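You operate a simulated robot arm through the tools that you are given. There is no shell and no other tool. Be economical: measure what you need, move in short steps, check, and stop when the job is done.

You are at the controls of a simulated two-armed robot. One attempt, no reset.

Task
Fetch the rock from the bottom shelf and set it on top of the air filter on the steel table. Take the green block from the second shelf from the bottom and put it on the top of the case. Take the grey plug from the fourth shelf from the bottom and leave it on the grey tile. Take the grey vial on the teal table and put it away on the grey table. Fetch the numbered tub from the teal table and set it in the inside of the wash basin. Take the blue-handled jug from the blue table and leave it on the front ledge. Any order will do. Set down upright: green block, grey plug, grey vial, blue-handled jug.

It is judged by the outcome, as a careful person would: the job done as asked, and still so three seconds after it is handed in. It fails if anything else is knocked over, pushed out of place, dropped, spilled or broken.

Robot
Two 7-joint arms with two-finger parallel grippers on one trunk, on a base that drives. Base frame: it is fixed to the floor where the robot stands at the start and does not move with it; the origin is under the middle of the robot, x ahead of it, y to its left, z up. Units: m, degrees, N and s.
The left shoulder is at the start at [0.05, 0.209, 1.261], the right one opposite. With the tool pointing down near the work surface each hand reaches from about 0.1 to 0.32 m from the robot's upright axis, wherever it stands, measured 20 degrees to its own side. Places, roughly: air filter (5x5x7 cm) [0.4, -2.2, 0.8]; blue-handled jug [-5, -1.75, 0.75]; front ledge (47x21 cm) [-5.16, -3.64, 0.6]; green block (6x10x6 cm) [0.7, -0.1, 0.6]; grey plug [0.75, 0.25, 1.25]; grey table [-1.4, -3.3, 0.7]; grey tile (12x9x2 cm) [-1.6, -1.3, 0.7]; grey vial (4x4x6 cm) [-5.3, 0, 0.7]; inside of the wash basin [-7.4, -0.4, 0.6]; numbered tub [-5.5, -0.25, 0.75]; rock (3x3x3 cm) [0.5, 0.2, 0.2]; top of the case [0.8, -0.5, 0.8]. Payload 4.4 kg a hand.
The TCP of each hand is the grasp point between the finger pads, 0.023 m short of the fingertips. In the tool frame z runs along the fingers and y along their closing line. Largest opening 0.094 m; finger width 0.038, thickness 0.01; the body of the gripper, 0.054 by 0.096 m, starts 0.039 m behind the TCP.
Orientation is told as [roll, pitch, yaw] about the base's x, y, z axes, in that order, counted from this pose: with the fingers straight down and closing along the base's y, the tool's x points along the base's -x, its y along +y and its z along -z.

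Tools
- The arms move only by the tool play_rows. It takes "left_rows", "right_rows" or both (then of equal length, played together; a hand with none holds still); each is a list of rows, each a list of 7 numbers: the shift along the tool's x, y, z in units of 500 mm (1.0 is 500 mm), then the turn, a rotation vector about the tool's x, y, z in units of 90 degrees (1.0 is 90 degrees), then the finger opening in mm, from 0 to 94. In form: [[tx, ty, tz, ax, ay, az, hand], ...]. A call has 1 to 12 rows; each row is the pose to reach, as a shift and turn from the pose commanded when the call began, along the tool's axes at that moment. A call with a number of a shift or a turn outside -1 to 1 is refused whole. A row lasts 0.2 s, in which the tool goes at most 0.05 m and 8.6 degrees; a call with a longer step from one row to the next is refused whole, and so is a gripper value outside its range. A pose out of reach is approached as far as the arm can. The call stops where the force on the tool passes 40 N (or 10 N more than at its start, if that is more) or the arm is blocked; 0.2 s more then pass. Each finger travels about 0.108 m/s and halts on what it meets, pressing with about 35 N; the grip force reading is that of the motor and also rises with nothing between the fingers. The clock runs only during rows and for 0.2 s after the last one: add rows that repeat a pose to give the fingers time. The reply holds the time, the measured pose of the TCP, the force on the tool along the base axes, the opening and the grip force, in the units named above and with some noise, with the torque about the TCP (base axes, N m) and any sound that the robot's microphone picked up.
- Cameras (640 x 400 px; columns grow to the right, rows downward): "scene" is now at [0.1599, 0.0143, 1.4916]; the picture's right is [0.06, -1.00, 0.00], its down [-0.11, -0.01, -0.99] and it looks along [0.99, 0.06, -0.11] (base axes); focal length 214 px, centre (320, 200). "left" rides on the left gripper at [0.087, -0.016, -0.074] in its tool frame; the picture's right is [0.18, 0.98, 0.00], its down [-0.58, 0.11, -0.81] and it looks along [-0.79, 0.15, 0.59] (tool axes); focal length 243 px, centre (320, 200). "right" rides on the right gripper at [0.086, 0.016, -0.074] in its tool frame; the picture's right is [-0.18, 0.98, 0.00], its down [-0.58, -0.11, -0.81] and it looks along [-0.79, -0.15, 0.59] (tool axes); focal length 243 px, centre (320, 200). There is no depth. A picture from a camera that has moved, and an enlarged one, comes with that camera's place and axes in the base frame and with its lens. The place of the scene camera against the robot may be out by one fixed shift of up to 0.018 m in any direction.
- snapshot(camera): a new picture of that camera. The clock stands still meanwhile.
- raise_lower(by): slides the trunk up (or, below 0, down) by that many m; the arms and the scene camera ride with it, the base frame stays. It gives what a move gives, with no picture.
- roll_base(legs): drives the robot by 1 to 6 legs, each [ahead, left, turn to the left] in m, m and degrees, along the robot's own axes; the way and the turn of a leg run together, so that a leg with both is an arc; at most 1.5 m and 180 degrees a leg. The arms and the cameras ride along, it lands a little off, and it stops where it bumps. It gives what a move gives.
- aim_head(pan, tilt): turns the head with the scene camera to pan (to the left, within 80 degrees either way) and tilt (down, from -29 to 69), counted from straight ahead of the robot. It gives what a move gives.
- close_up(camera, box): a new picture of the part [left, top, right, bottom] of that camera's present view, enlarged. The clock stands still meanwhile.
- hand_in(): hands the job in; it is judged then, once.

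Go step by step. Nothing tells you exact positions but the pictures and the camera data: compare them with the known pose of the tool, close in by small moves and look again before you grip or let go. The budget is 186 turns and 166 pictures, counting those below and the enlarged ones. Unless the task says otherwise, let go and move clear before handing in.

The tools are called as a command line: name --argument value ..., lists and objects as JSON in quotes. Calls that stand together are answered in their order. play_rows: Moves the arms, as the interface text tells. Its arguments: {"type":"object","properties":{"left_rows":{"type":"array"},"right_rows":{"type":"array"}},"required":[]} The other tools are called the same way: raise_lower (by) slides the trunk up or down; roll_base (legs) drives the base; aim_head (pan, tilt) turns the head that bears the scene camera; snapshot (camera) takes a picture; close_up (camera, box) takes an enlarged picture of a part of a camera's view; hand_in () hands the job in.

At the start:

```text
clock: 0.0
left_ee_pos: [0.3331, 0.1196, 1.6309]
left_orientation: [-0.1, 0.0, 0.1]
left_wrist_force: [0.1, 0.0, 0.8]
left_torque: [0.03, -0.02, 0.03]
left_gripper_width: 0.0938
left_finger_force: 0.2
right_ee_pos: [0.3218, -0.1485, 1.6658]
right_orientation: [0.0, 0.0, 0.0]
right_wrist_force: [-0.1, -0.2, -0.3]
right_torque: [0.02, 0.02, -0.01]
right_gripper_width: 0.0942
right_finger_force: 0.0
trunk travel left (down, up): [-0.34, 0.223]
robot x, y, heading: [0.0013, -0.0028, -0.0]
head pan, tilt: [3.7, 6.2]
```

scene: 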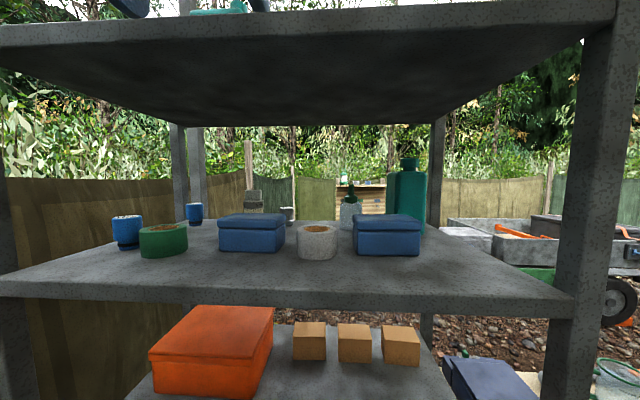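
right: 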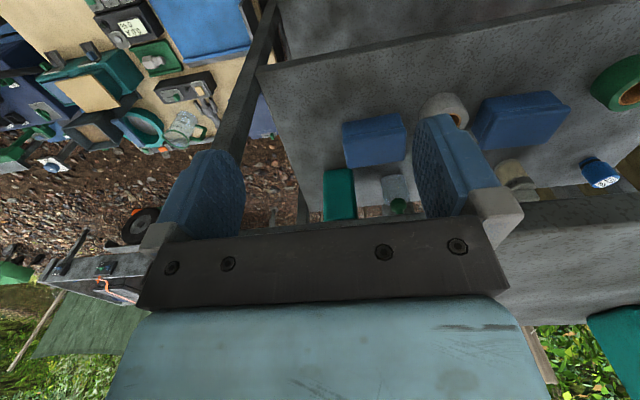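
left: 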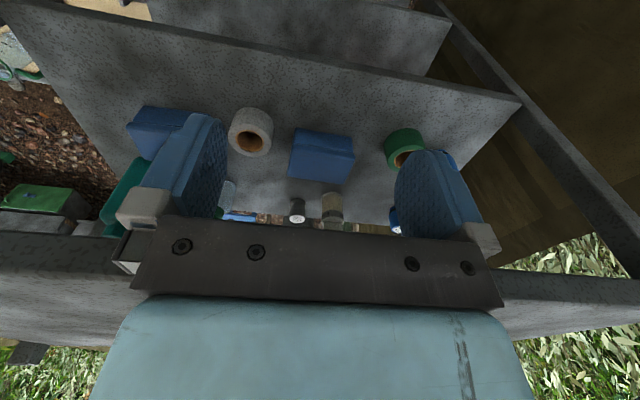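

I see a rack ahead with the fourth shelf at about z 1.2, holding tape rolls, boxes and small items behind them. I'll look closer at it, then at the lower shelves.

close_up --camera "scene" --box '[100, 140, 440, 300]'

aim_head --pan 0 --tilt 55

snapshot --camera "scene"

```text
1.88 times, centred on (270, 220) of scene
camera zoom: at [0.1599, 0.0143, 1.4916], right [0.06, -1.0, 0.0], down [-0.11, -0.01, -0.99], along [0.99, 0.06, -0.11], focal length 404 px, centre (414, 162)
```

zoom: 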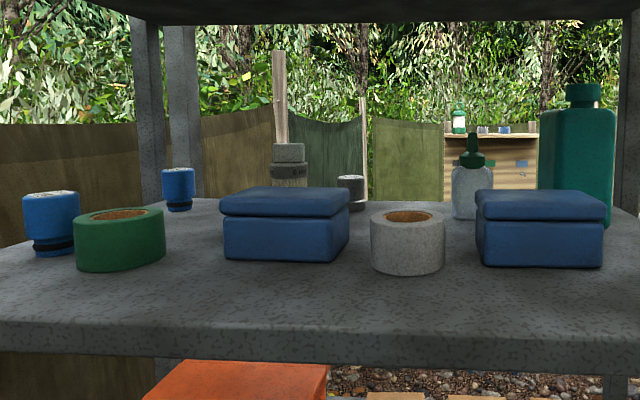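

```text
clock: 1.2
left_ee_pos: [0.3336, 0.1188, 1.6323]
left_orientation: [-0.1, 0.0, 0.1]
left_wrist_force: [0.3, -0.7, 0.3]
left_torque: [0.0, -0.04, -0.01]
left_gripper_width: 0.0941
left_finger_force: 0.1
right_ee_pos: [0.3223, -0.1492, 1.6666]
right_orientation: [0.2, 0.0, 0.1]
right_wrist_force: [0.1, 0.3, -1.1]
right_torque: [-0.01, 0.0, 0.03]
right_gripper_width: 0.094
right_finger_force: 0.0
trunk travel left (down, up): [-0.34, 0.223]
robot x, y, heading: [-0.001, -0.0012, 0.0]
head pan, tilt: [0.0, 55.0]
```

```text
161 pictures are left
camera scene: at [0.1401, 0.0084, 1.4172], right [0.0, -1.0, 0.0], down [-0.82, 0.0, -0.57], along [0.57, 0.0, -0.82], focal length 214 px, centre (320, 200)
```

scene: 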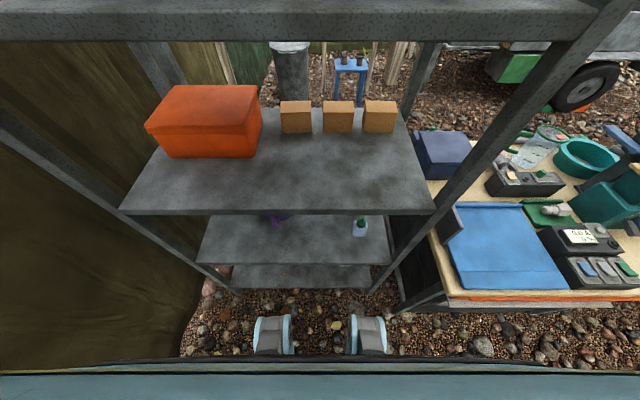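

The fourth shelf works out to a top at z≈1.34 with its front edge at x≈0.45. There are two possible plugs, so I'll look closer through the left hand camera.

close_up --camera "left" --box '[200, 120, 440, 270]'

close_up --camera "scene" --box '[200, 180, 440, 330]'

```text
2.67 times, centred on (320, 195) of left
camera zoom: at [0.2463, 0.1014, 1.7046], right [-0.19, 0.98, 0.0], down [0.58, 0.11, 0.81], along [0.79, 0.15, -0.59], focal length 647 px, centre (320, 213)
```

zoom: 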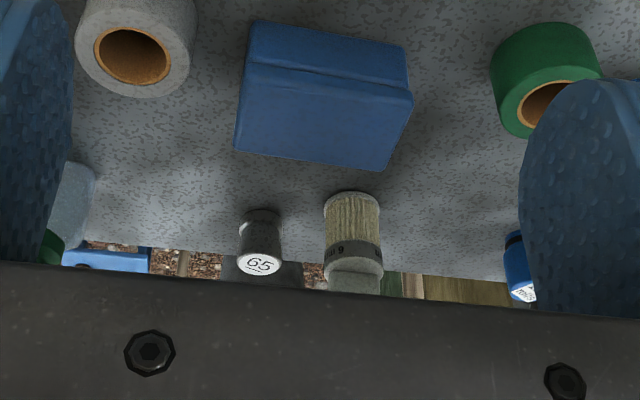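

```text
2.67 times, centred on (320, 255) of scene
camera zoom: at [0.1401, 0.0084, 1.4172], right [0.0, -1.0, 0.0], down [-0.82, 0.0, -0.57], along [0.57, 0.0, -0.82], focal length 572 px, centre (320, 53)
```

zoom: 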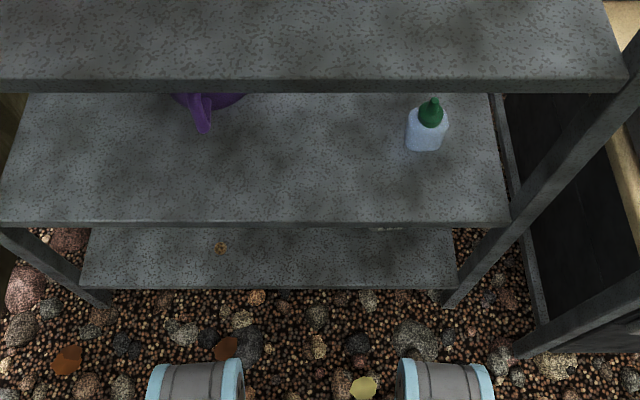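

The grey item marked "65" is near (0.75, 0.14, 1.37), and the ribbed item is near (0.71, 0.22). The rock looks to be at about (0.49, 0.21, 0.2). I'll lower the trunk to see the lower shelves and aim the head at the right-hand side too.

raise_lower --by -0.33

aim_head --pan 0 --tilt 35

snapshot --camera "scene"

aim_head --pan -50 --tilt 25

snapshot --camera "scene"

```text
clock: 4.4
left_ee_pos: [0.3334, 0.1187, 1.3018]
left_orientation: [-0.1, 0.1, 0.0]
left_wrist_force: [-0.8, 0.8, 0.9]
left_torque: [-0.04, 0.03, 0.02]
left_gripper_width: 0.0939
left_finger_force: 0.1
right_ee_pos: [0.3211, -0.1478, 1.3371]
right_orientation: [0.0, 0.0, 0.0]
right_wrist_force: [-0.3, -0.5, -0.3]
right_torque: [-0.05, 0.01, 0.01]
right_gripper_width: 0.0943
right_finger_force: 0.0
trunk travel left (down, up): [-0.01, 0.553]
robot x, y, heading: [-0.0038, -0.0025, 0.1]
head pan, tilt: [0.0, 55.0]
```

```text
clock: 5.2
left_ee_pos: [0.3344, 0.1193, 1.3003]
left_orientation: [-0.1, -0.1, 0.1]
left_wrist_force: [-0.2, 0.5, 0.3]
left_torque: [0.02, -0.01, 0.0]
left_gripper_width: 0.0939
left_finger_force: 0.2
right_ee_pos: [0.3216, -0.1482, 1.3358]
right_orientation: [0.0, 0.0, 0.0]
right_wrist_force: [-0.2, -0.7, 0.1]
right_torque: [0.0, -0.01, 0.01]
right_gripper_width: 0.0942
right_finger_force: 0.1
trunk travel left (down, up): [-0.01, 0.553]
robot x, y, heading: [0.0009, 0.0031, -0.2]
head pan, tilt: [0.0, 35.0]
```

```text
158 pictures are left
camera scene: at [0.1559, 0.0084, 1.1153], right [0.0, -1.0, 0.0], down [-0.57, 0.0, -0.82], along [0.82, 0.0, -0.57], focal length 214 px, centre (320, 200)
```

scene: 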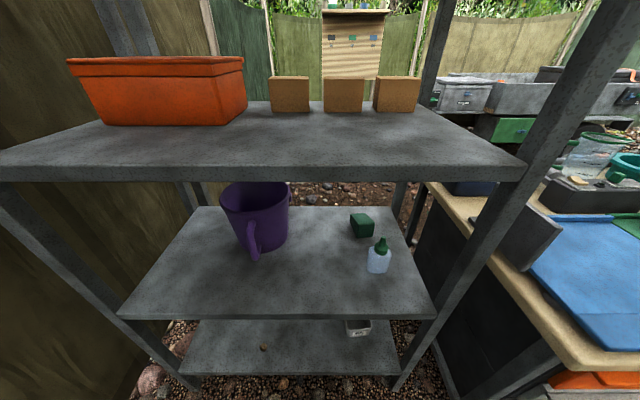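

```text
clock: 6.4
left_ee_pos: [0.3337, 0.119, 1.3009]
left_orientation: [0.0, 0.1, 0.2]
left_wrist_force: [0.0, -0.2, -0.3]
left_torque: [0.0, 0.01, 0.07]
left_gripper_width: 0.0941
left_finger_force: 0.0
right_ee_pos: [0.3224, -0.1485, 1.3364]
right_orientation: [-0.1, -0.1, 0.0]
right_wrist_force: [-0.5, -0.5, 0.4]
right_torque: [0.01, 0.01, 0.02]
right_gripper_width: 0.0941
right_finger_force: 0.0
trunk travel left (down, up): [-0.01, 0.553]
robot x, y, heading: [0.0012, 0.0022, -0.1]
head pan, tilt: [-50.0, 25.0]
```

```text
157 pictures are left
camera scene: at [0.1272, -0.0621, 1.1311], right [-0.77, -0.64, 0.0], down [-0.27, 0.32, -0.91], along [0.58, -0.69, -0.42], focal length 214 px, centre (320, 200)
```

scene: 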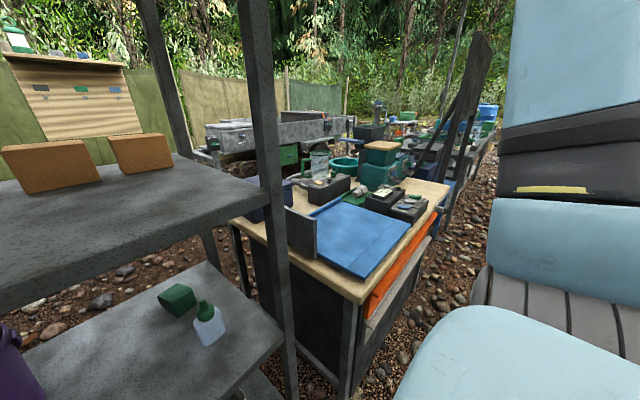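

The green block is near (0.68, -0.13, 0.65), behind a white bottle with a green cap, and the case is probably the dark blue box behind the post. I'll back up for room and look closely at the block.

roll_base --legs '[[-0.2, 0.0, 0]]'

aim_head --pan -10 --tilt 30

close_up --camera "scene" --box '[200, 140, 440, 290]'

```text
clock: 8.0
left_ee_pos: [0.1332, 0.1193, 1.3012]
left_orientation: [-0.1, -0.1, 0.1]
left_wrist_force: [0.0, -0.2, -0.1]
left_torque: [0.03, 0.0, 0.0]
left_gripper_width: 0.0942
left_finger_force: 0.1
right_ee_pos: [0.1202, -0.1484, 1.3369]
right_orientation: [0.0, -0.2, 0.1]
right_wrist_force: [-0.3, 0.4, 0.5]
right_torque: [-0.03, 0.02, -0.02]
right_gripper_width: 0.0936
right_finger_force: 0.0
trunk travel left (down, up): [-0.01, 0.553]
robot x, y, heading: [-0.199, 0.0006, -0.0]
head pan, tilt: [-50.0, 25.0]
```

```text
clock: 9.1
left_ee_pos: [0.1335, 0.1183, 1.3011]
left_orientation: [-0.1, 0.0, 0.1]
left_wrist_force: [0.6, -0.4, -0.3]
left_torque: [-0.01, -0.02, 0.0]
left_gripper_width: 0.0941
left_finger_force: 0.0
right_ee_pos: [0.1217, -0.1491, 1.3367]
right_orientation: [0.1, 0.0, -0.1]
right_wrist_force: [-0.3, 0.2, -0.7]
right_torque: [-0.01, 0.02, 0.0]
right_gripper_width: 0.0938
right_finger_force: 0.1
trunk travel left (down, up): [-0.01, 0.553]
robot x, y, heading: [-0.1988, 0.0023, 0.1]
head pan, tilt: [-10.0, 30.0]
```

```text
2.67 times, centred on (320, 215) of scene
camera zoom: at [-0.0431, -0.0074, 1.1232], right [-0.17, -0.98, 0.0], down [-0.49, 0.09, -0.87], along [0.85, -0.15, -0.5], focal length 572 px, centre (320, 160)
```

zoom: 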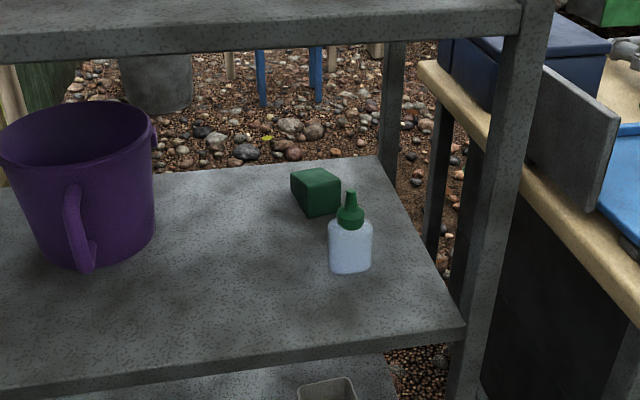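

The block is about 0.65–0.7 m ahead. I want its corners enlarged to get its orientation.

close_up --camera "scene" --box '[290, 190, 354, 230]'

```text
10.00 times, centred on (322, 210) of scene
camera zoom: at [-0.0431, -0.0074, 1.1232], right [-0.17, -0.98, 0.0], down [-0.49, 0.09, -0.87], along [0.85, -0.15, -0.5], focal length 2145 px, centre (300, 100)
```

zoom: 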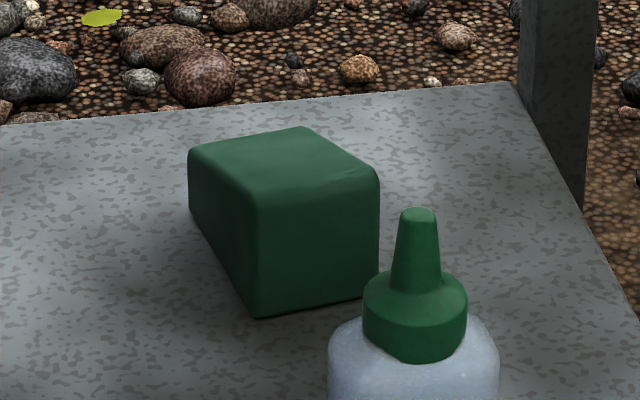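

The block lies lengthwise away from me at (0.70, -0.13), right behind the bottle, and the shelf is open at the back. Reaching in from behind may be much easier for the block, the plug and the case, so I'll look at the ways around.

raise_lower --by 0.55

aim_head --pan -45 --tilt 18

snapshot --camera "scene"

aim_head --pan -80 --tilt 25

snapshot --camera "scene"

```text
refused: 0.55 is not a number from -0.4 to 0.4
```

```text
clock: 10.1
left_ee_pos: [0.1332, 0.1185, 1.3004]
left_orientation: [-0.1, -0.1, 0.1]
left_wrist_force: [-1.0, -0.7, -0.3]
left_torque: [-0.03, -0.01, -0.02]
left_gripper_width: 0.094
left_finger_force: 0.2
right_ee_pos: [0.1217, -0.149, 1.3373]
right_orientation: [-0.1, 0.1, 0.0]
right_wrist_force: [0.0, 0.3, 0.2]
right_torque: [0.0, 0.05, 0.03]
right_gripper_width: 0.0941
right_finger_force: 0.0
trunk travel left (down, up): [-0.01, 0.553]
robot x, y, heading: [-0.2015, -0.0032, -0.0]
head pan, tilt: [-45.0, 18.0]
```

```text
154 pictures are left
camera scene: at [-0.0662, -0.0575, 1.1425], right [-0.71, -0.71, 0.0], down [-0.22, 0.22, -0.95], along [0.67, -0.67, -0.31], focal length 214 px, centre (320, 200)
```

scene: 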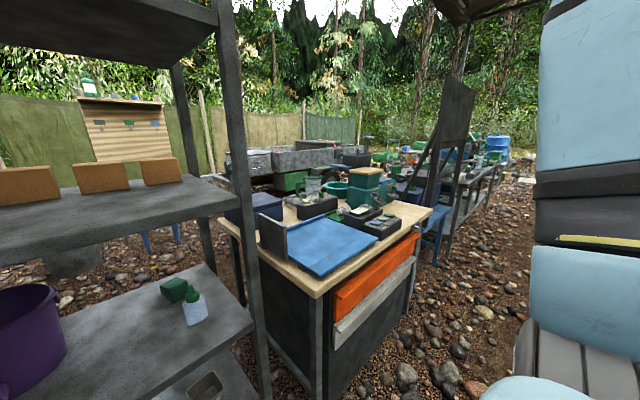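

```text
clock: 11.1
left_ee_pos: [0.1338, 0.1185, 1.3012]
left_orientation: [-0.2, -0.1, 0.1]
left_wrist_force: [0.2, -0.9, 0.2]
left_torque: [0.0, 0.02, -0.03]
left_gripper_width: 0.0941
left_finger_force: 0.0
right_ee_pos: [0.121, -0.1484, 1.3361]
right_orientation: [0.1, -0.1, -0.1]
right_wrist_force: [-0.4, 0.7, -0.6]
right_torque: [0.0, 0.0, 0.0]
right_gripper_width: 0.0941
right_finger_force: 0.1
trunk travel left (down, up): [-0.01, 0.553]
robot x, y, heading: [-0.1989, 0.0021, 0.1]
head pan, tilt: [-80.0, 25.0]
```

```text
153 pictures are left
camera scene: at [-0.1161, -0.0823, 1.1312], right [-0.98, -0.17, 0.0], down [-0.07, 0.42, -0.91], along [0.16, -0.89, -0.42], focal length 214 px, centre (320, 200)
```

scene: 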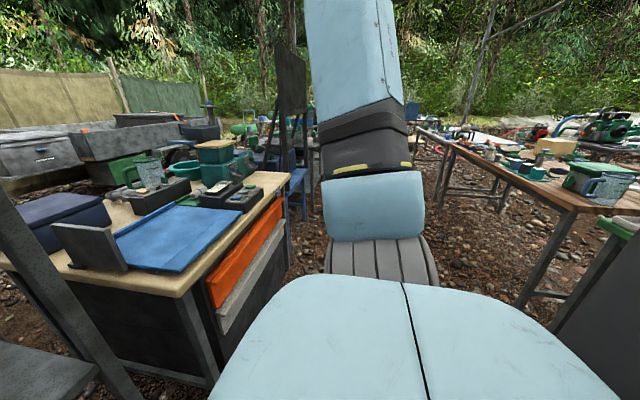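

The dark blue box on the table's back-left corner looks like the case. I'll raise the trunk for a higher view of the routes.

raise_lower --by 0.4

roll_base --legs '[[-0.2, -0.5, 0]]'

aim_head --pan -30 --tilt 25

snapshot --camera "scene"

```text
clock: 14.9
left_ee_pos: [0.1348, 0.1202, 1.7023]
left_orientation: [-0.1, 0.1, 0.1]
left_wrist_force: [-1.0, 0.1, -0.1]
left_torque: [-0.01, -0.03, 0.04]
left_gripper_width: 0.0941
left_finger_force: 0.1
right_ee_pos: [0.1212, -0.1488, 1.737]
right_orientation: [0.0, 0.0, 0.0]
right_wrist_force: [-0.2, -0.2, 0.0]
right_torque: [-0.03, 0.03, -0.03]
right_gripper_width: 0.0941
right_finger_force: 0.1
trunk travel left (down, up): [-0.41, 0.153]
robot x, y, heading: [-0.2019, -0.0025, -0.0]
head pan, tilt: [-80.0, 25.0]
```

```text
clock: 19.8
left_ee_pos: [-0.0648, -0.3794, 1.7014]
left_orientation: [-0.1, 0.0, 0.0]
left_wrist_force: [0.0, 0.7, -1.1]
left_torque: [0.0, 0.01, -0.01]
left_gripper_width: 0.0939
left_finger_force: 0.2
right_ee_pos: [-0.0794, -0.6463, 1.7357]
right_orientation: [0.0, 0.0, -0.2]
right_wrist_force: [0.0, 0.0, 0.1]
right_torque: [-0.05, -0.04, 0.0]
right_gripper_width: 0.0938
right_finger_force: 0.0
trunk travel left (down, up): [-0.41, 0.153]
robot x, y, heading: [-0.4004, -0.5006, -0.1]
head pan, tilt: [-80.0, 25.0]
```

```text
clock: 21.0
left_ee_pos: [-0.0666, -0.379, 1.7008]
left_orientation: [-0.1, 0.0, -0.1]
left_wrist_force: [0.0, 0.5, -1.3]
left_torque: [0.0, -0.03, 0.01]
left_gripper_width: 0.094
left_finger_force: 0.1
right_ee_pos: [-0.0788, -0.6475, 1.7373]
right_orientation: [-0.1, 0.1, 0.0]
right_wrist_force: [-0.7, 0.2, -0.6]
right_torque: [0.02, 0.03, 0.02]
right_gripper_width: 0.094
right_finger_force: 0.2
trunk travel left (down, up): [-0.41, 0.153]
robot x, y, heading: [-0.4008, -0.4988, -0.4]
head pan, tilt: [-30.0, 25.0]
```

```text
152 pictures are left
camera scene: at [-0.2523, -0.5358, 1.5311], right [-0.5, -0.86, 0.0], down [-0.37, 0.21, -0.91], along [0.78, -0.46, -0.42], focal length 214 px, centre (320, 200)
```

scene: 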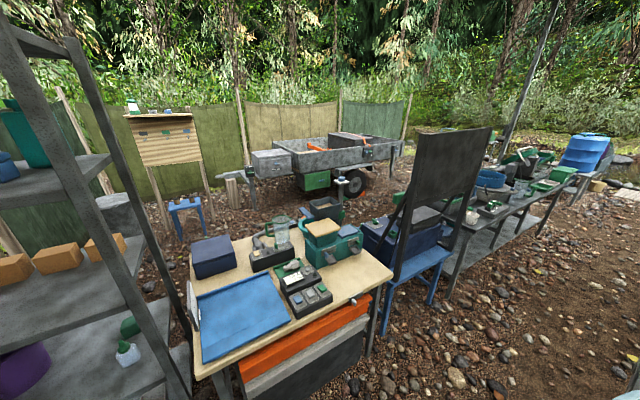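

The line of tables closes off the back except by a long detour, but the case is near (0.72, -0.5), top ~0.85, and may be reached from the front. I'll test in free air how far the right arm reaches with the hand tilted.

play_rows --right_rows '[[-0.1, 0, 0.06, 0, -0.08, 0, 94], [-0.2, 0, 0.12, 0, -0.16, 0, 94], [-0.28, 0, 0.2, 0, -0.25, 0, 94], [-0.36, 0, 0.28, 0, -0.33, 0, 94], [-0.44, 0, 0.36, 0, -0.42, 0, 94], [-0.5, 0, 0.44, 0, -0.5, 0, 94], [-0.58, 0, 0.5, 0, -0.58, 0, 94], [-0.65, 0, 0.56, 0, -0.667, 0, 94], [-0.72, 0, 0.6, 0, -0.667, 0, 94], [-0.8, 0, 0.65, 0, -0.667, 0, 94], [-0.89, 0, 0.68, 0, -0.667, 0, 94], [-0.98, 0, 0.7, 0, -0.667, 0, 94]]'

snapshot --camera "right"

snapshot --camera "scene"

```text
refused: row 1 steps farther than a row can; nothing moved
```

```text
151 pictures are left
camera right: at [-0.1662, -0.6298, 1.8108], right [0.19, 0.98, 0.0], down [0.58, -0.11, 0.81], along [0.79, -0.15, -0.59], focal length 243 px, centre (320, 200)
```

right: 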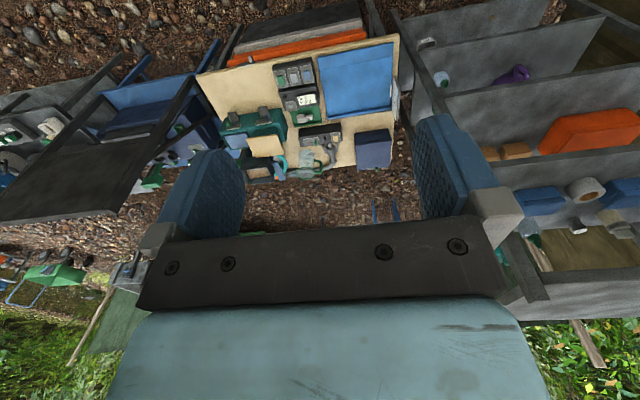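

```text
150 pictures are left
camera scene: at [-0.2523, -0.5358, 1.5311], right [-0.5, -0.86, 0.0], down [-0.37, 0.21, -0.91], along [0.78, -0.46, -0.42], focal length 214 px, centre (320, 200)
```

scene: 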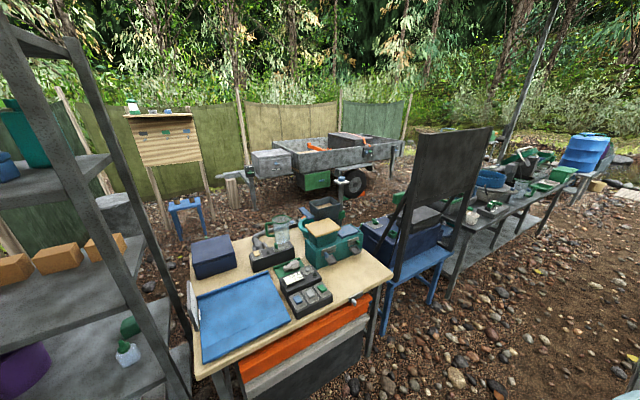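

The step was too long, so I'll resend it with shorter ones.

play_rows --right_rows '[[-0.07, 0, 0.06, 0, -0.083, 0, 94], [-0.14, 0, 0.12, 0, -0.166, 0, 94], [-0.21, 0, 0.18, 0, -0.25, 0, 94], [-0.28, 0, 0.24, 0, -0.333, 0, 94], [-0.35, 0, 0.3, 0, -0.416, 0, 94], [-0.42, 0, 0.36, 0, -0.5, 0, 94], [-0.49, 0, 0.42, 0, -0.583, 0, 94], [-0.56, 0, 0.48, 0, -0.667, 0, 94], [-0.63, 0, 0.54, 0, -0.667, 0, 94], [-0.71, 0, 0.58, 0, -0.667, 0, 94], [-0.8, 0, 0.6, 0, -0.667, 0, 94], [-0.89, 0, 0.62, 0, -0.667, 0, 94]]'

aim_head --pan -15 --tilt 20

snapshot --camera "scene"

```text
clock: 23.6
left_ee_pos: [-0.0637, -0.3795, 1.7001]
left_orientation: [0.0, 0.1, 0.0]
left_wrist_force: [-0.1, -0.6, -1.3]
left_torque: [0.02, 0.03, -0.02]
left_gripper_width: 0.0938
left_finger_force: 0.0
right_ee_pos: [0.3687, -0.6481, 1.425]
right_orientation: [0.0, -60.0, -0.1]
right_wrist_force: [0.6, 0.2, -0.7]
right_torque: [0.0, 0.0, 0.03]
right_gripper_width: 0.0939
right_finger_force: 0.1
trunk travel left (down, up): [-0.41, 0.153]
robot x, y, heading: [-0.3958, -0.4981, -0.2]
head pan, tilt: [-30.0, 25.0]
```

```text
clock: 24.4
left_ee_pos: [-0.066, -0.3797, 1.702]
left_orientation: [-0.1, -0.1, 0.0]
left_wrist_force: [0.4, 0.0, -0.7]
left_torque: [0.0, -0.01, -0.04]
left_gripper_width: 0.0938
left_finger_force: 0.1
right_ee_pos: [0.3662, -0.6471, 1.427]
right_orientation: [0.1, -60.1, -0.2]
right_wrist_force: [0.3, -0.7, 0.2]
right_torque: [0.04, 0.01, 0.0]
right_gripper_width: 0.0939
right_finger_force: 0.0
trunk travel left (down, up): [-0.41, 0.153]
robot x, y, heading: [-0.3981, -0.4979, -0.2]
head pan, tilt: [-15.0, 20.0]
```

```text
149 pictures are left
camera scene: at [-0.2424, -0.514, 1.5393], right [-0.26, -0.97, 0.0], down [-0.33, 0.09, -0.94], along [0.91, -0.25, -0.34], focal length 214 px, centre (320, 200)
```

scene: 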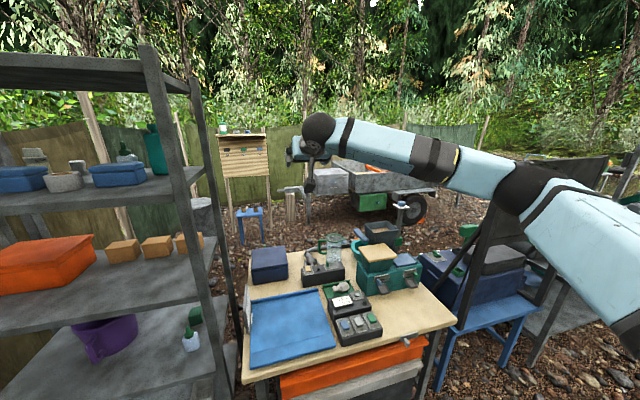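

The arm reaches 0.77 m ahead easily and the wrist is slim. I'll use the left arm for the block, tilted 45° and coming in just left of the bottle, so first I tuck the right arm and start posing the left.

play_rows --right_rows '[[-0.008, 0, -0.082, 0, 0.056, 0, 94], [-0.016, 0, -0.164, 0, 0.111, 0, 94], [-0.024, 0, -0.246, 0, 0.167, 0, 94], [-0.032, 0, -0.328, 0, 0.222, 0, 94], [-0.04, 0, -0.41, 0, 0.278, 0, 94], [-0.048, 0, -0.49, 0, 0.333, 0, 94], [-0.056, 0, -0.572, 0, 0.389, 0, 94], [-0.064, 0, -0.654, 0, 0.444, 0, 94], [-0.07, 0, -0.736, 0, 0.5, 0, 94], [-0.078, 0, -0.818, 0, 0.556, 0, 94], [-0.085, 0, -0.9, 0, 0.611, 0, 94], [-0.092, 0, -0.98, 0, 0.667, 0, 94]]' --left_rows '[[-0.04, 0.012, 0.05, 0, -0.042, 0, 94], [-0.08, 0.025, 0.1, 0, -0.084, 0, 94], [-0.125, 0.038, 0.15, 0, -0.126, 0, 94], [-0.166, 0.05, 0.2, 0, -0.168, 0, 94], [-0.208, 0.062, 0.25, 0, -0.21, 0, 94], [-0.25, 0.075, 0.3, 0, -0.252, 0, 94], [-0.29, 0.088, 0.35, 0, -0.294, 0, 94], [-0.333, 0.1, 0.4, 0, -0.336, 0, 94], [-0.375, 0.112, 0.45, 0, -0.378, 0, 94], [-0.416, 0.125, 0.5, 0, -0.42, 0, 94], [-0.458, 0.137, 0.55, 0, -0.46, 0, 94], [-0.5, 0.15, 0.6, 0, -0.5, 0, 94]]'

raise_lower --by -0.4

roll_base --legs '[[-0.1, 0.22, 0]]'

aim_head --pan 20 --tilt 30

snapshot --camera "scene"

```text
clock: 27.0
left_ee_pos: [0.1822, -0.3023, 1.4021]
left_orientation: [-0.3, -45.2, 0.2]
left_wrist_force: [-0.5, -0.2, 0.6]
left_torque: [-0.01, 0.0, 0.0]
left_gripper_width: 0.0939
left_finger_force: 0.0
right_ee_pos: [-0.0402, -0.6453, 1.7136]
right_orientation: [0.0, -0.1, 0.1]
right_wrist_force: [-0.2, 0.3, -0.6]
right_torque: [-0.05, -0.03, 0.0]
right_gripper_width: 0.0939
right_finger_force: 0.0
trunk travel left (down, up): [-0.41, 0.153]
robot x, y, heading: [-0.3979, -0.5002, -0.2]
head pan, tilt: [-15.0, 20.0]
```

```text
clock: 30.8
left_ee_pos: [0.1858, -0.3052, 1.002]
left_orientation: [0.0, -45.0, 0.0]
left_wrist_force: [0.3, -0.8, 0.7]
left_torque: [0.01, 0.03, 0.0]
left_gripper_width: 0.0939
left_finger_force: 0.1
right_ee_pos: [-0.0362, -0.6463, 1.3133]
right_orientation: [0.0, 0.0, 0.0]
right_wrist_force: [1.0, -0.3, 0.8]
right_torque: [0.0, -0.03, 0.03]
right_gripper_width: 0.0938
right_finger_force: 0.0
trunk travel left (down, up): [-0.01, 0.553]
robot x, y, heading: [-0.4005, -0.4977, -0.1]
head pan, tilt: [-15.0, 20.0]
```

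```text
clock: 33.4
left_ee_pos: [0.0853, -0.0837, 1.0013]
left_orientation: [-0.1, -45.0, 0.2]
left_wrist_force: [0.1, 0.5, 0.5]
left_torque: [0.0, -0.02, -0.04]
left_gripper_width: 0.0939
left_finger_force: 0.1
right_ee_pos: [-0.1353, -0.4263, 1.313]
right_orientation: [0.0, 0.1, 0.1]
right_wrist_force: [0.2, -0.2, -0.1]
right_torque: [0.01, 0.0, 0.01]
right_gripper_width: 0.0939
right_finger_force: 0.1
trunk travel left (down, up): [-0.01, 0.553]
robot x, y, heading: [-0.4996, -0.2791, 0.1]
head pan, tilt: [-15.0, 20.0]
```

```text
clock: 34.4
left_ee_pos: [0.086, -0.0841, 1.0012]
left_orientation: [-0.1, -45.0, 0.1]
left_wrist_force: [1.5, 1.0, 0.0]
left_torque: [0.04, -0.01, 0.0]
left_gripper_width: 0.094
left_finger_force: 0.2
right_ee_pos: [-0.1348, -0.4273, 1.3118]
right_orientation: [0.2, -0.1, 0.1]
right_wrist_force: [0.2, 0.0, 0.3]
right_torque: [0.0, -0.01, -0.02]
right_gripper_width: 0.0939
right_finger_force: 0.1
trunk travel left (down, up): [-0.01, 0.553]
robot x, y, heading: [-0.5042, -0.278, -0.1]
head pan, tilt: [20.0, 30.0]
```

```text
148 pictures are left
camera scene: at [-0.3457, -0.2386, 1.1232], right [0.34, -0.94, 0.0], down [-0.47, -0.17, -0.87], along [0.81, 0.3, -0.5], focal length 214 px, centre (320, 200)
```

scene: 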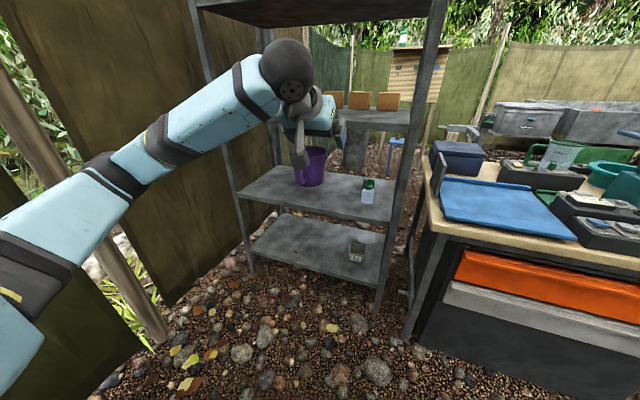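

The left arm is posed at 45° with room in front of the rack. I'll bring it down to the second shelf's window height, still outside.

play_rows --left_rows '[[0.011, 0.012, 0.085, 0, 0, 0, 94], [0.021, 0.025, 0.17, 0, 0, 0, 94], [0.032, 0.038, 0.255, 0, 0, 0, 94], [0.043, 0.05, 0.34, 0, 0, 0, 94], [0.053, 0.062, 0.425, 0, 0, 0, 94], [0.064, 0.075, 0.51, 0, 0, 0, 94], [0.075, 0.088, 0.595, 0, 0, 0, 94], [0.085, 0.1, 0.68, 0, 0, 0, 94]]'

snapshot --camera "scene"

snapshot --camera "left"

```text
clock: 36.2
left_ee_pos: [0.2978, -0.0343, 0.7307]
left_orientation: [-0.1, -45.0, 0.1]
left_wrist_force: [-0.3, 0.9, -0.2]
left_torque: [0.03, 0.0, 0.01]
left_gripper_width: 0.094
left_finger_force: 0.0
right_ee_pos: [-0.1347, -0.4272, 1.312]
right_orientation: [0.2, 0.1, 0.1]
right_wrist_force: [-0.1, -0.4, 0.3]
right_torque: [-0.02, 0.0, 0.02]
right_gripper_width: 0.094
right_finger_force: 0.1
trunk travel left (down, up): [-0.01, 0.553]
robot x, y, heading: [-0.4986, -0.2762, -0.0]
head pan, tilt: [20.0, 30.0]
```

```text
147 pictures are left
camera scene: at [-0.3453, -0.2384, 1.1231], right [0.34, -0.94, 0.0], down [-0.47, -0.17, -0.87], along [0.81, 0.3, -0.5], focal length 214 px, centre (320, 200)
```

scene: 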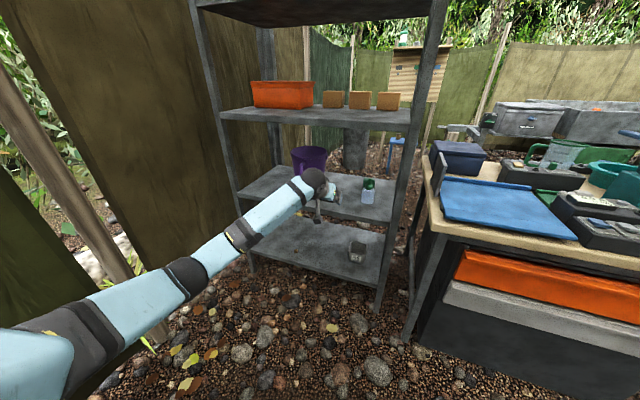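

```text
146 pictures are left
camera left: at [0.1819, -0.0506, 0.7212], right [-0.13, 0.98, -0.13], down [-0.16, 0.11, 0.98], along [0.98, 0.15, 0.14], focal length 243 px, centre (320, 200)
```

left: 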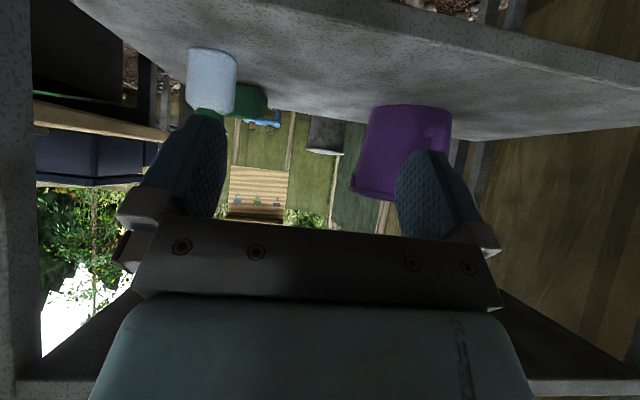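

The gap between the bottle and the purple jug is about 18 cm and the hand is centred in it. I'll drive in part way, look, then continue.

roll_base --legs '[[0.22, 0, 0]]'

snapshot --camera "left"

snapshot --camera "scene"

```text
clock: 37.9
left_ee_pos: [0.5153, -0.0325, 0.7318]
left_orientation: [-0.1, -45.0, 0.2]
left_wrist_force: [-0.1, 0.0, -0.3]
left_torque: [0.0, -0.01, -0.01]
left_gripper_width: 0.0937
left_finger_force: 0.1
right_ee_pos: [0.0853, -0.4261, 1.3119]
right_orientation: [0.2, 0.0, 0.0]
right_wrist_force: [0.7, 0.5, -0.4]
right_torque: [0.01, 0.01, 0.02]
right_gripper_width: 0.0941
right_finger_force: 0.1
trunk travel left (down, up): [-0.01, 0.553]
robot x, y, heading: [-0.2807, -0.2781, -0.1]
head pan, tilt: [20.0, 30.0]
```

```text
145 pictures are left
camera left: at [0.4003, -0.0505, 0.7215], right [-0.13, 0.98, -0.13], down [-0.16, 0.11, 0.98], along [0.98, 0.15, 0.14], focal length 243 px, centre (320, 200)
```

left: 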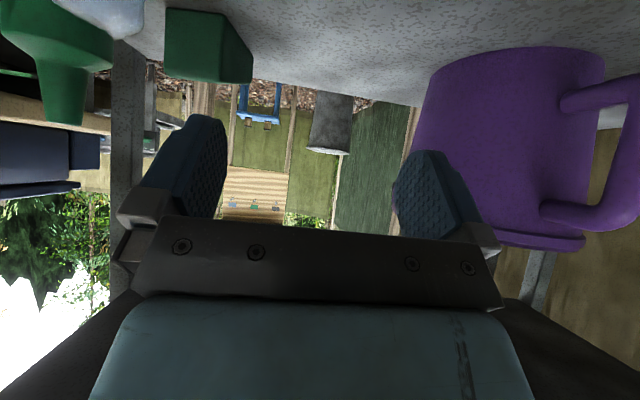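

```text
144 pictures are left
camera scene: at [-0.1263, -0.2384, 1.1231], right [0.34, -0.94, 0.0], down [-0.47, -0.17, -0.87], along [0.81, 0.3, -0.5], focal length 214 px, centre (320, 200)
```

scene: 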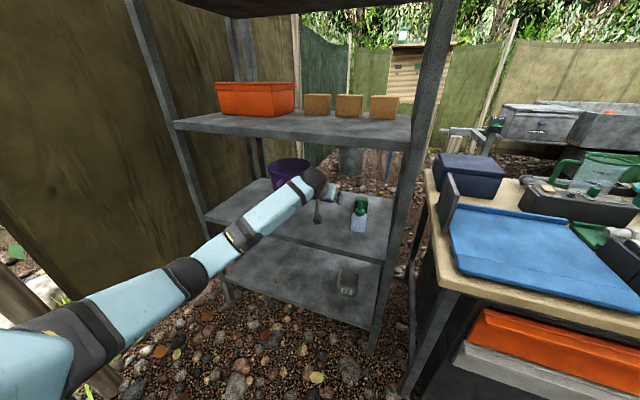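

The hand camera puts the shelf top near z 0.592 and the block centre near (0.72, -0.14, 0.622), top ~0.653. I'll lower the hand 3 cm, yaw 8°, and drive in the remaining 0.2 m above the block's height.

play_rows --left_rows '[[0.021, 0, 0.021, -0.032, 0, -0.032, 94], [0.042, 0, 0.042, -0.063, 0, -0.063, 94]]'

roll_base --legs '[[0.2, 0, 0]]'

snapshot --camera "left"

aim_head --pan 15 --tilt 30

close_up --camera "scene" --box '[200, 140, 440, 290]'

```text
clock: 38.5
left_ee_pos: [0.5156, -0.0315, 0.7013]
left_orientation: [-0.1, -45.0, 8.3]
left_wrist_force: [0.6, -0.2, -0.7]
left_torque: [0.0, 0.0, 0.01]
left_gripper_width: 0.0939
left_finger_force: 0.1
right_ee_pos: [0.0844, -0.4265, 1.3128]
right_orientation: [0.1, -0.1, 0.0]
right_wrist_force: [-0.2, 1.2, 0.4]
right_torque: [-0.01, 0.02, 0.01]
right_gripper_width: 0.094
right_finger_force: 0.1
trunk travel left (down, up): [-0.01, 0.553]
robot x, y, heading: [-0.2795, -0.2771, -0.0]
head pan, tilt: [20.0, 30.0]
```

```text
clock: 40.1
left_ee_pos: [0.7141, -0.0326, 0.7028]
left_orientation: [-0.1, -45.1, 8.2]
left_wrist_force: [0.0, 0.8, -0.9]
left_torque: [0.01, -0.01, 0.02]
left_gripper_width: 0.094
left_finger_force: 0.0
right_ee_pos: [0.2849, -0.4264, 1.3121]
right_orientation: [0.1, 0.0, 0.0]
right_wrist_force: [0.7, 0.3, -0.4]
right_torque: [-0.04, 0.03, 0.02]
right_gripper_width: 0.094
right_finger_force: 0.0
trunk travel left (down, up): [-0.01, 0.553]
robot x, y, heading: [-0.0832, -0.2773, -0.2]
head pan, tilt: [20.0, 30.0]
```

```text
143 pictures are left
camera left: at [0.603, -0.0658, 0.692], right [-0.27, 0.95, -0.13], down [-0.17, 0.09, 0.98], along [0.95, 0.29, 0.14], focal length 243 px, centre (320, 200)
```

left: 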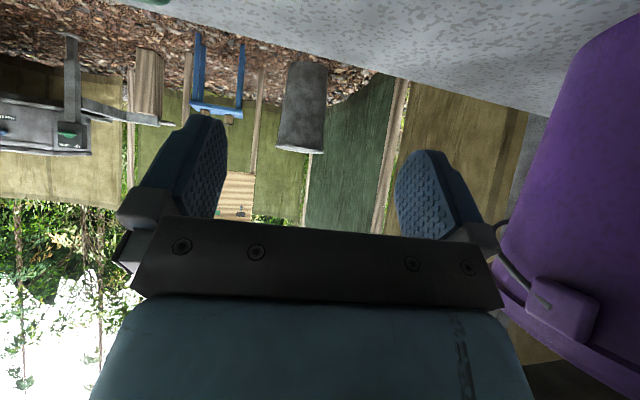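

```text
clock: 40.7
left_ee_pos: [0.7143, -0.0332, 0.7028]
left_orientation: [-0.1, -45.1, 8.2]
left_wrist_force: [0.5, 0.5, 0.2]
left_torque: [0.0, -0.02, 0.0]
left_gripper_width: 0.094
left_finger_force: 0.1
right_ee_pos: [0.2835, -0.4258, 1.3106]
right_orientation: [0.1, 0.0, 0.1]
right_wrist_force: [-0.4, -0.1, -0.1]
right_torque: [-0.02, 0.01, 0.01]
right_gripper_width: 0.0941
right_finger_force: 0.1
trunk travel left (down, up): [-0.01, 0.553]
robot x, y, heading: [-0.0781, -0.2801, -0.0]
head pan, tilt: [15.0, 30.0]
```

```text
2.67 times, centred on (320, 215) of scene
camera zoom: at [0.075, -0.2458, 1.1232], right [0.26, -0.97, 0.0], down [-0.48, -0.13, -0.87], along [0.84, 0.22, -0.5], focal length 572 px, centre (320, 160)
```

zoom: 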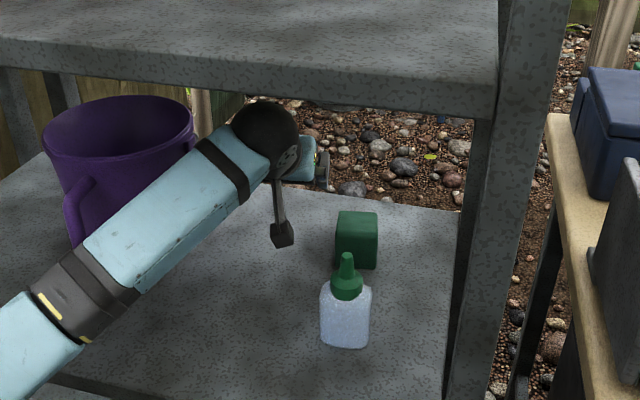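

The hand is left of and above the block, whose centre I take as about (0.73, -0.135). I'll slide right over it and check.

play_rows --left_rows '[[0, -0.07, 0, 0, 0, 0, 94], [0, -0.14, 0, 0, 0, 0, 94], [0, -0.206, 0, 0, 0, 0, 94], [0, -0.206, 0, 0, 0, 0, 94]]'

close_up --camera "scene" --box '[260, 165, 388, 245]'

snapshot --camera "left"

```text
clock: 41.7
left_ee_pos: [0.7286, -0.1344, 0.702]
left_orientation: [-0.2, -45.0, 8.2]
left_wrist_force: [0.0, 0.4, 1.0]
left_torque: [0.02, 0.01, -0.01]
left_gripper_width: 0.0941
left_finger_force: 0.1
right_ee_pos: [0.2832, -0.4265, 1.3125]
right_orientation: [0.0, 0.1, 0.0]
right_wrist_force: [0.1, 0.6, -0.3]
right_torque: [0.01, -0.02, -0.01]
right_gripper_width: 0.094
right_finger_force: 0.0
trunk travel left (down, up): [-0.01, 0.553]
robot x, y, heading: [-0.0818, -0.2797, 0.2]
head pan, tilt: [15.0, 30.0]
```

```text
5.00 times, centred on (324, 205) of scene
camera zoom: at [0.075, -0.2457, 1.1232], right [0.26, -0.97, 0.0], down [-0.48, -0.13, -0.87], along [0.84, 0.22, -0.5], focal length 1072 px, centre (300, 175)
```

zoom: 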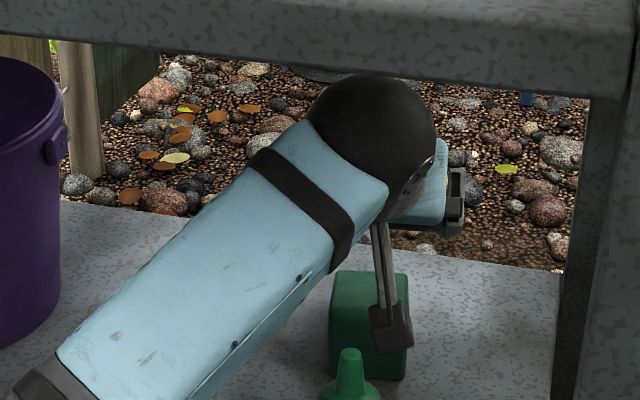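

```text
140 pictures are left
camera left: at [0.6171, -0.1677, 0.6924], right [-0.27, 0.95, -0.13], down [-0.17, 0.09, 0.98], along [0.95, 0.29, 0.14], focal length 243 px, centre (320, 200)
```

left: 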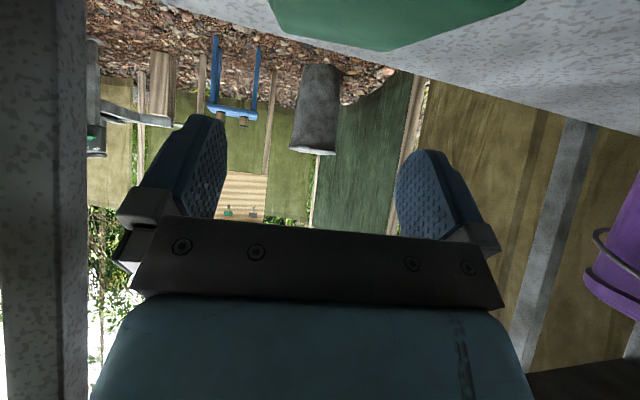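

The geometry from different views doesn't quite agree on the block's exact x and height. I'll enlarge the left view of the block for better corners.

close_up --camera "left" --box '[200, 0, 560, 120]'

aim_head --pan 15 --tilt 40

close_up --camera "scene" --box '[280, 110, 380, 190]'

```text
1.78 times, centred on (380, 60) of left
camera zoom: at [0.6171, -0.1677, 0.6924], right [-0.27, 0.95, -0.13], down [-0.17, 0.09, 0.98], along [0.95, 0.29, 0.14], focal length 431 px, centre (213, 449)
```

zoom: 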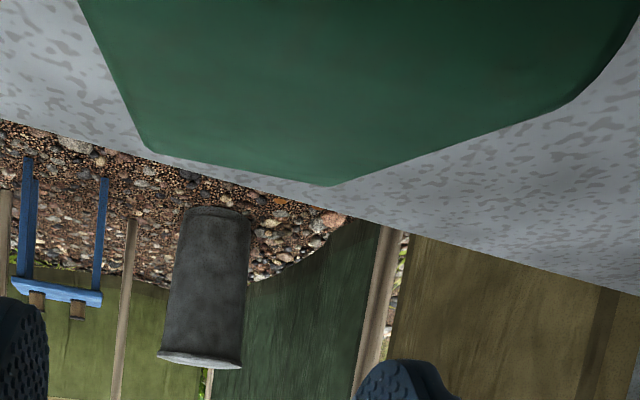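

```text
clock: 42.4
left_ee_pos: [0.7295, -0.1348, 0.7004]
left_orientation: [-0.1, -44.9, 8.3]
left_wrist_force: [-0.1, -0.7, 0.6]
left_torque: [0.01, 0.0, 0.05]
left_gripper_width: 0.0938
left_finger_force: 0.1
right_ee_pos: [0.2824, -0.4265, 1.3128]
right_orientation: [0.2, 0.0, 0.0]
right_wrist_force: [-0.2, 0.5, 0.6]
right_torque: [-0.01, -0.01, -0.02]
right_gripper_width: 0.0937
right_finger_force: 0.0
trunk travel left (down, up): [-0.01, 0.553]
robot x, y, heading: [-0.0811, -0.2772, 0.1]
head pan, tilt: [15.0, 40.0]
```

```text
5.00 times, centred on (330, 150) of scene
camera zoom: at [0.0698, -0.2473, 1.1079], right [0.26, -0.97, 0.0], down [-0.62, -0.17, -0.77], along [0.74, 0.2, -0.64], focal length 1072 px, centre (270, 450)
```

zoom: 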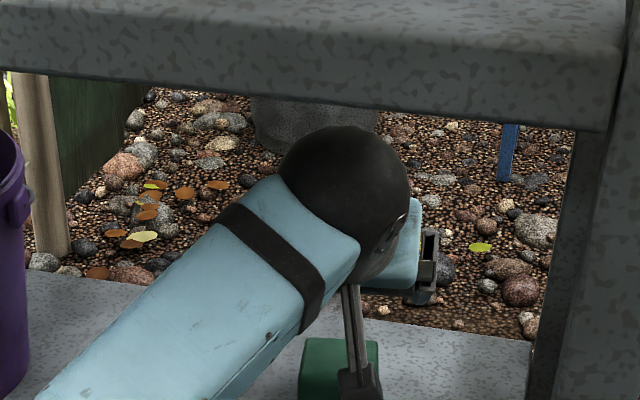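

The block is actually a wedge: about 6 cm tall at its front (x≈0.665) and about 3.4 cm at the back (x≈0.75), on a shelf at z≈0.592. I'll come down a little and steepen the hand to 70° so its camera stalk stays clear of the bottle.

play_rows --left_rows '[[0.042, 0, 0.042, 0, 0, 0, 94], [0.056, 0.003, 0.028, 0, 0.09, 0, 94], [0.07, 0.006, 0.014, 0, 0.18, 0, 94], [0.083, 0.008, 0.002, 0, 0.272, 0, 94], [0.083, 0.008, 0.002, 0, 0.272, 0, 94]]'

snapshot --camera "left"

close_up --camera "scene" --box '[280, 120, 408, 200]'

```text
clock: 43.6
left_ee_pos: [0.6991, -0.1352, 0.6722]
left_orientation: [-0.1, -20.5, 8.1]
left_wrist_force: [0.5, -0.1, 0.5]
left_torque: [0.01, -0.01, 0.02]
left_gripper_width: 0.094
left_finger_force: 0.2
right_ee_pos: [0.284, -0.4261, 1.3118]
right_orientation: [0.1, 0.1, 0.1]
right_wrist_force: [-0.4, -0.7, -0.4]
right_torque: [0.0, -0.01, -0.03]
right_gripper_width: 0.0942
right_finger_force: 0.0
trunk travel left (down, up): [-0.01, 0.553]
robot x, y, heading: [-0.0802, -0.2777, -0.1]
head pan, tilt: [15.0, 40.0]
```

```text
137 pictures are left
camera left: at [0.5946, -0.1669, 0.7105], right [-0.31, 0.95, -0.07], down [0.25, 0.15, 0.96], along [0.92, 0.28, -0.28], focal length 243 px, centre (320, 200)
```

left: 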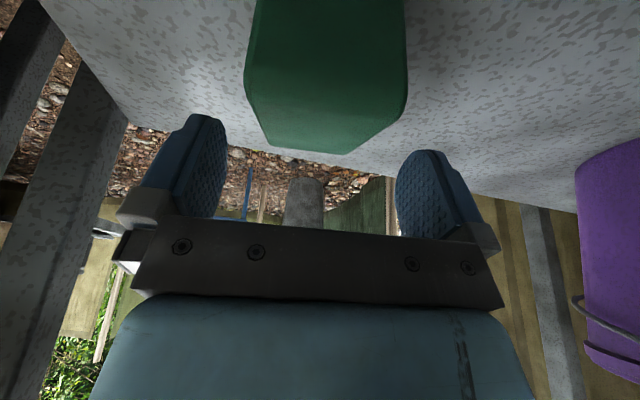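

```text
5.00 times, centred on (344, 160) of scene
camera zoom: at [0.0698, -0.2472, 1.1078], right [0.26, -0.97, 0.0], down [-0.62, -0.17, -0.77], along [0.74, 0.2, -0.64], focal length 1072 px, centre (200, 400)
```

zoom: 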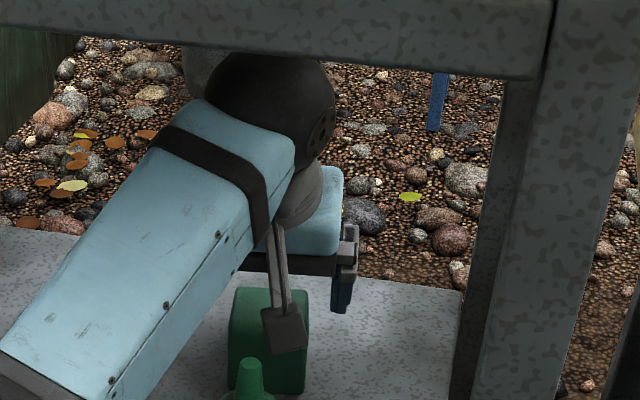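

The block sits neatly between the fingers, about 6 mm to the right of centre. I'll correct that, come down 4 cm and close.

play_rows --left_rows '[[0.015, -0.012, 0.037, 0, 0, 0, 94], [0.03, -0.012, 0.074, 0, 0, 0, 94], [0.03, -0.012, 0.074, 0, 0, 0, 94], [0.03, -0.012, 0.074, 0, 0, 0, 70], [0.03, -0.012, 0.074, 0, 0, 0, 50], [0.03, -0.012, 0.074, 0, 0, 0, 40], [0.03, -0.012, 0.074, 0, 0, 0, 40]]'

snapshot --camera "left"

```text
clock: 45.2
left_ee_pos: [0.6991, -0.1413, 0.6326]
left_orientation: [-0.2, -20.4, 8.1]
left_wrist_force: [-0.6, 1.3, -0.4]
left_torque: [0.1, -0.06, 0.08]
left_gripper_width: 0.0557
left_finger_force: 35.1
right_ee_pos: [0.2837, -0.4265, 1.3121]
right_orientation: [0.1, 0.0, -0.1]
right_wrist_force: [0.4, -0.2, 0.2]
right_torque: [-0.02, 0.04, -0.02]
right_gripper_width: 0.094
right_finger_force: 0.0
trunk travel left (down, up): [-0.01, 0.553]
robot x, y, heading: [-0.0789, -0.2751, 0.1]
head pan, tilt: [15.0, 40.0]
```

```text
135 pictures are left
camera left: at [0.5945, -0.173, 0.6704], right [-0.31, 0.95, -0.07], down [0.24, 0.15, 0.96], along [0.92, 0.28, -0.28], focal length 243 px, centre (320, 200)
```

left: 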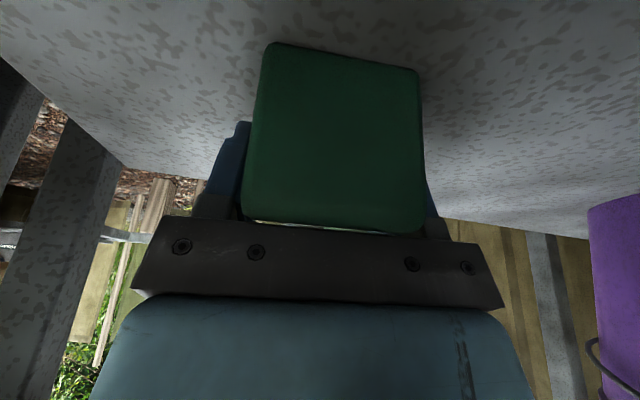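

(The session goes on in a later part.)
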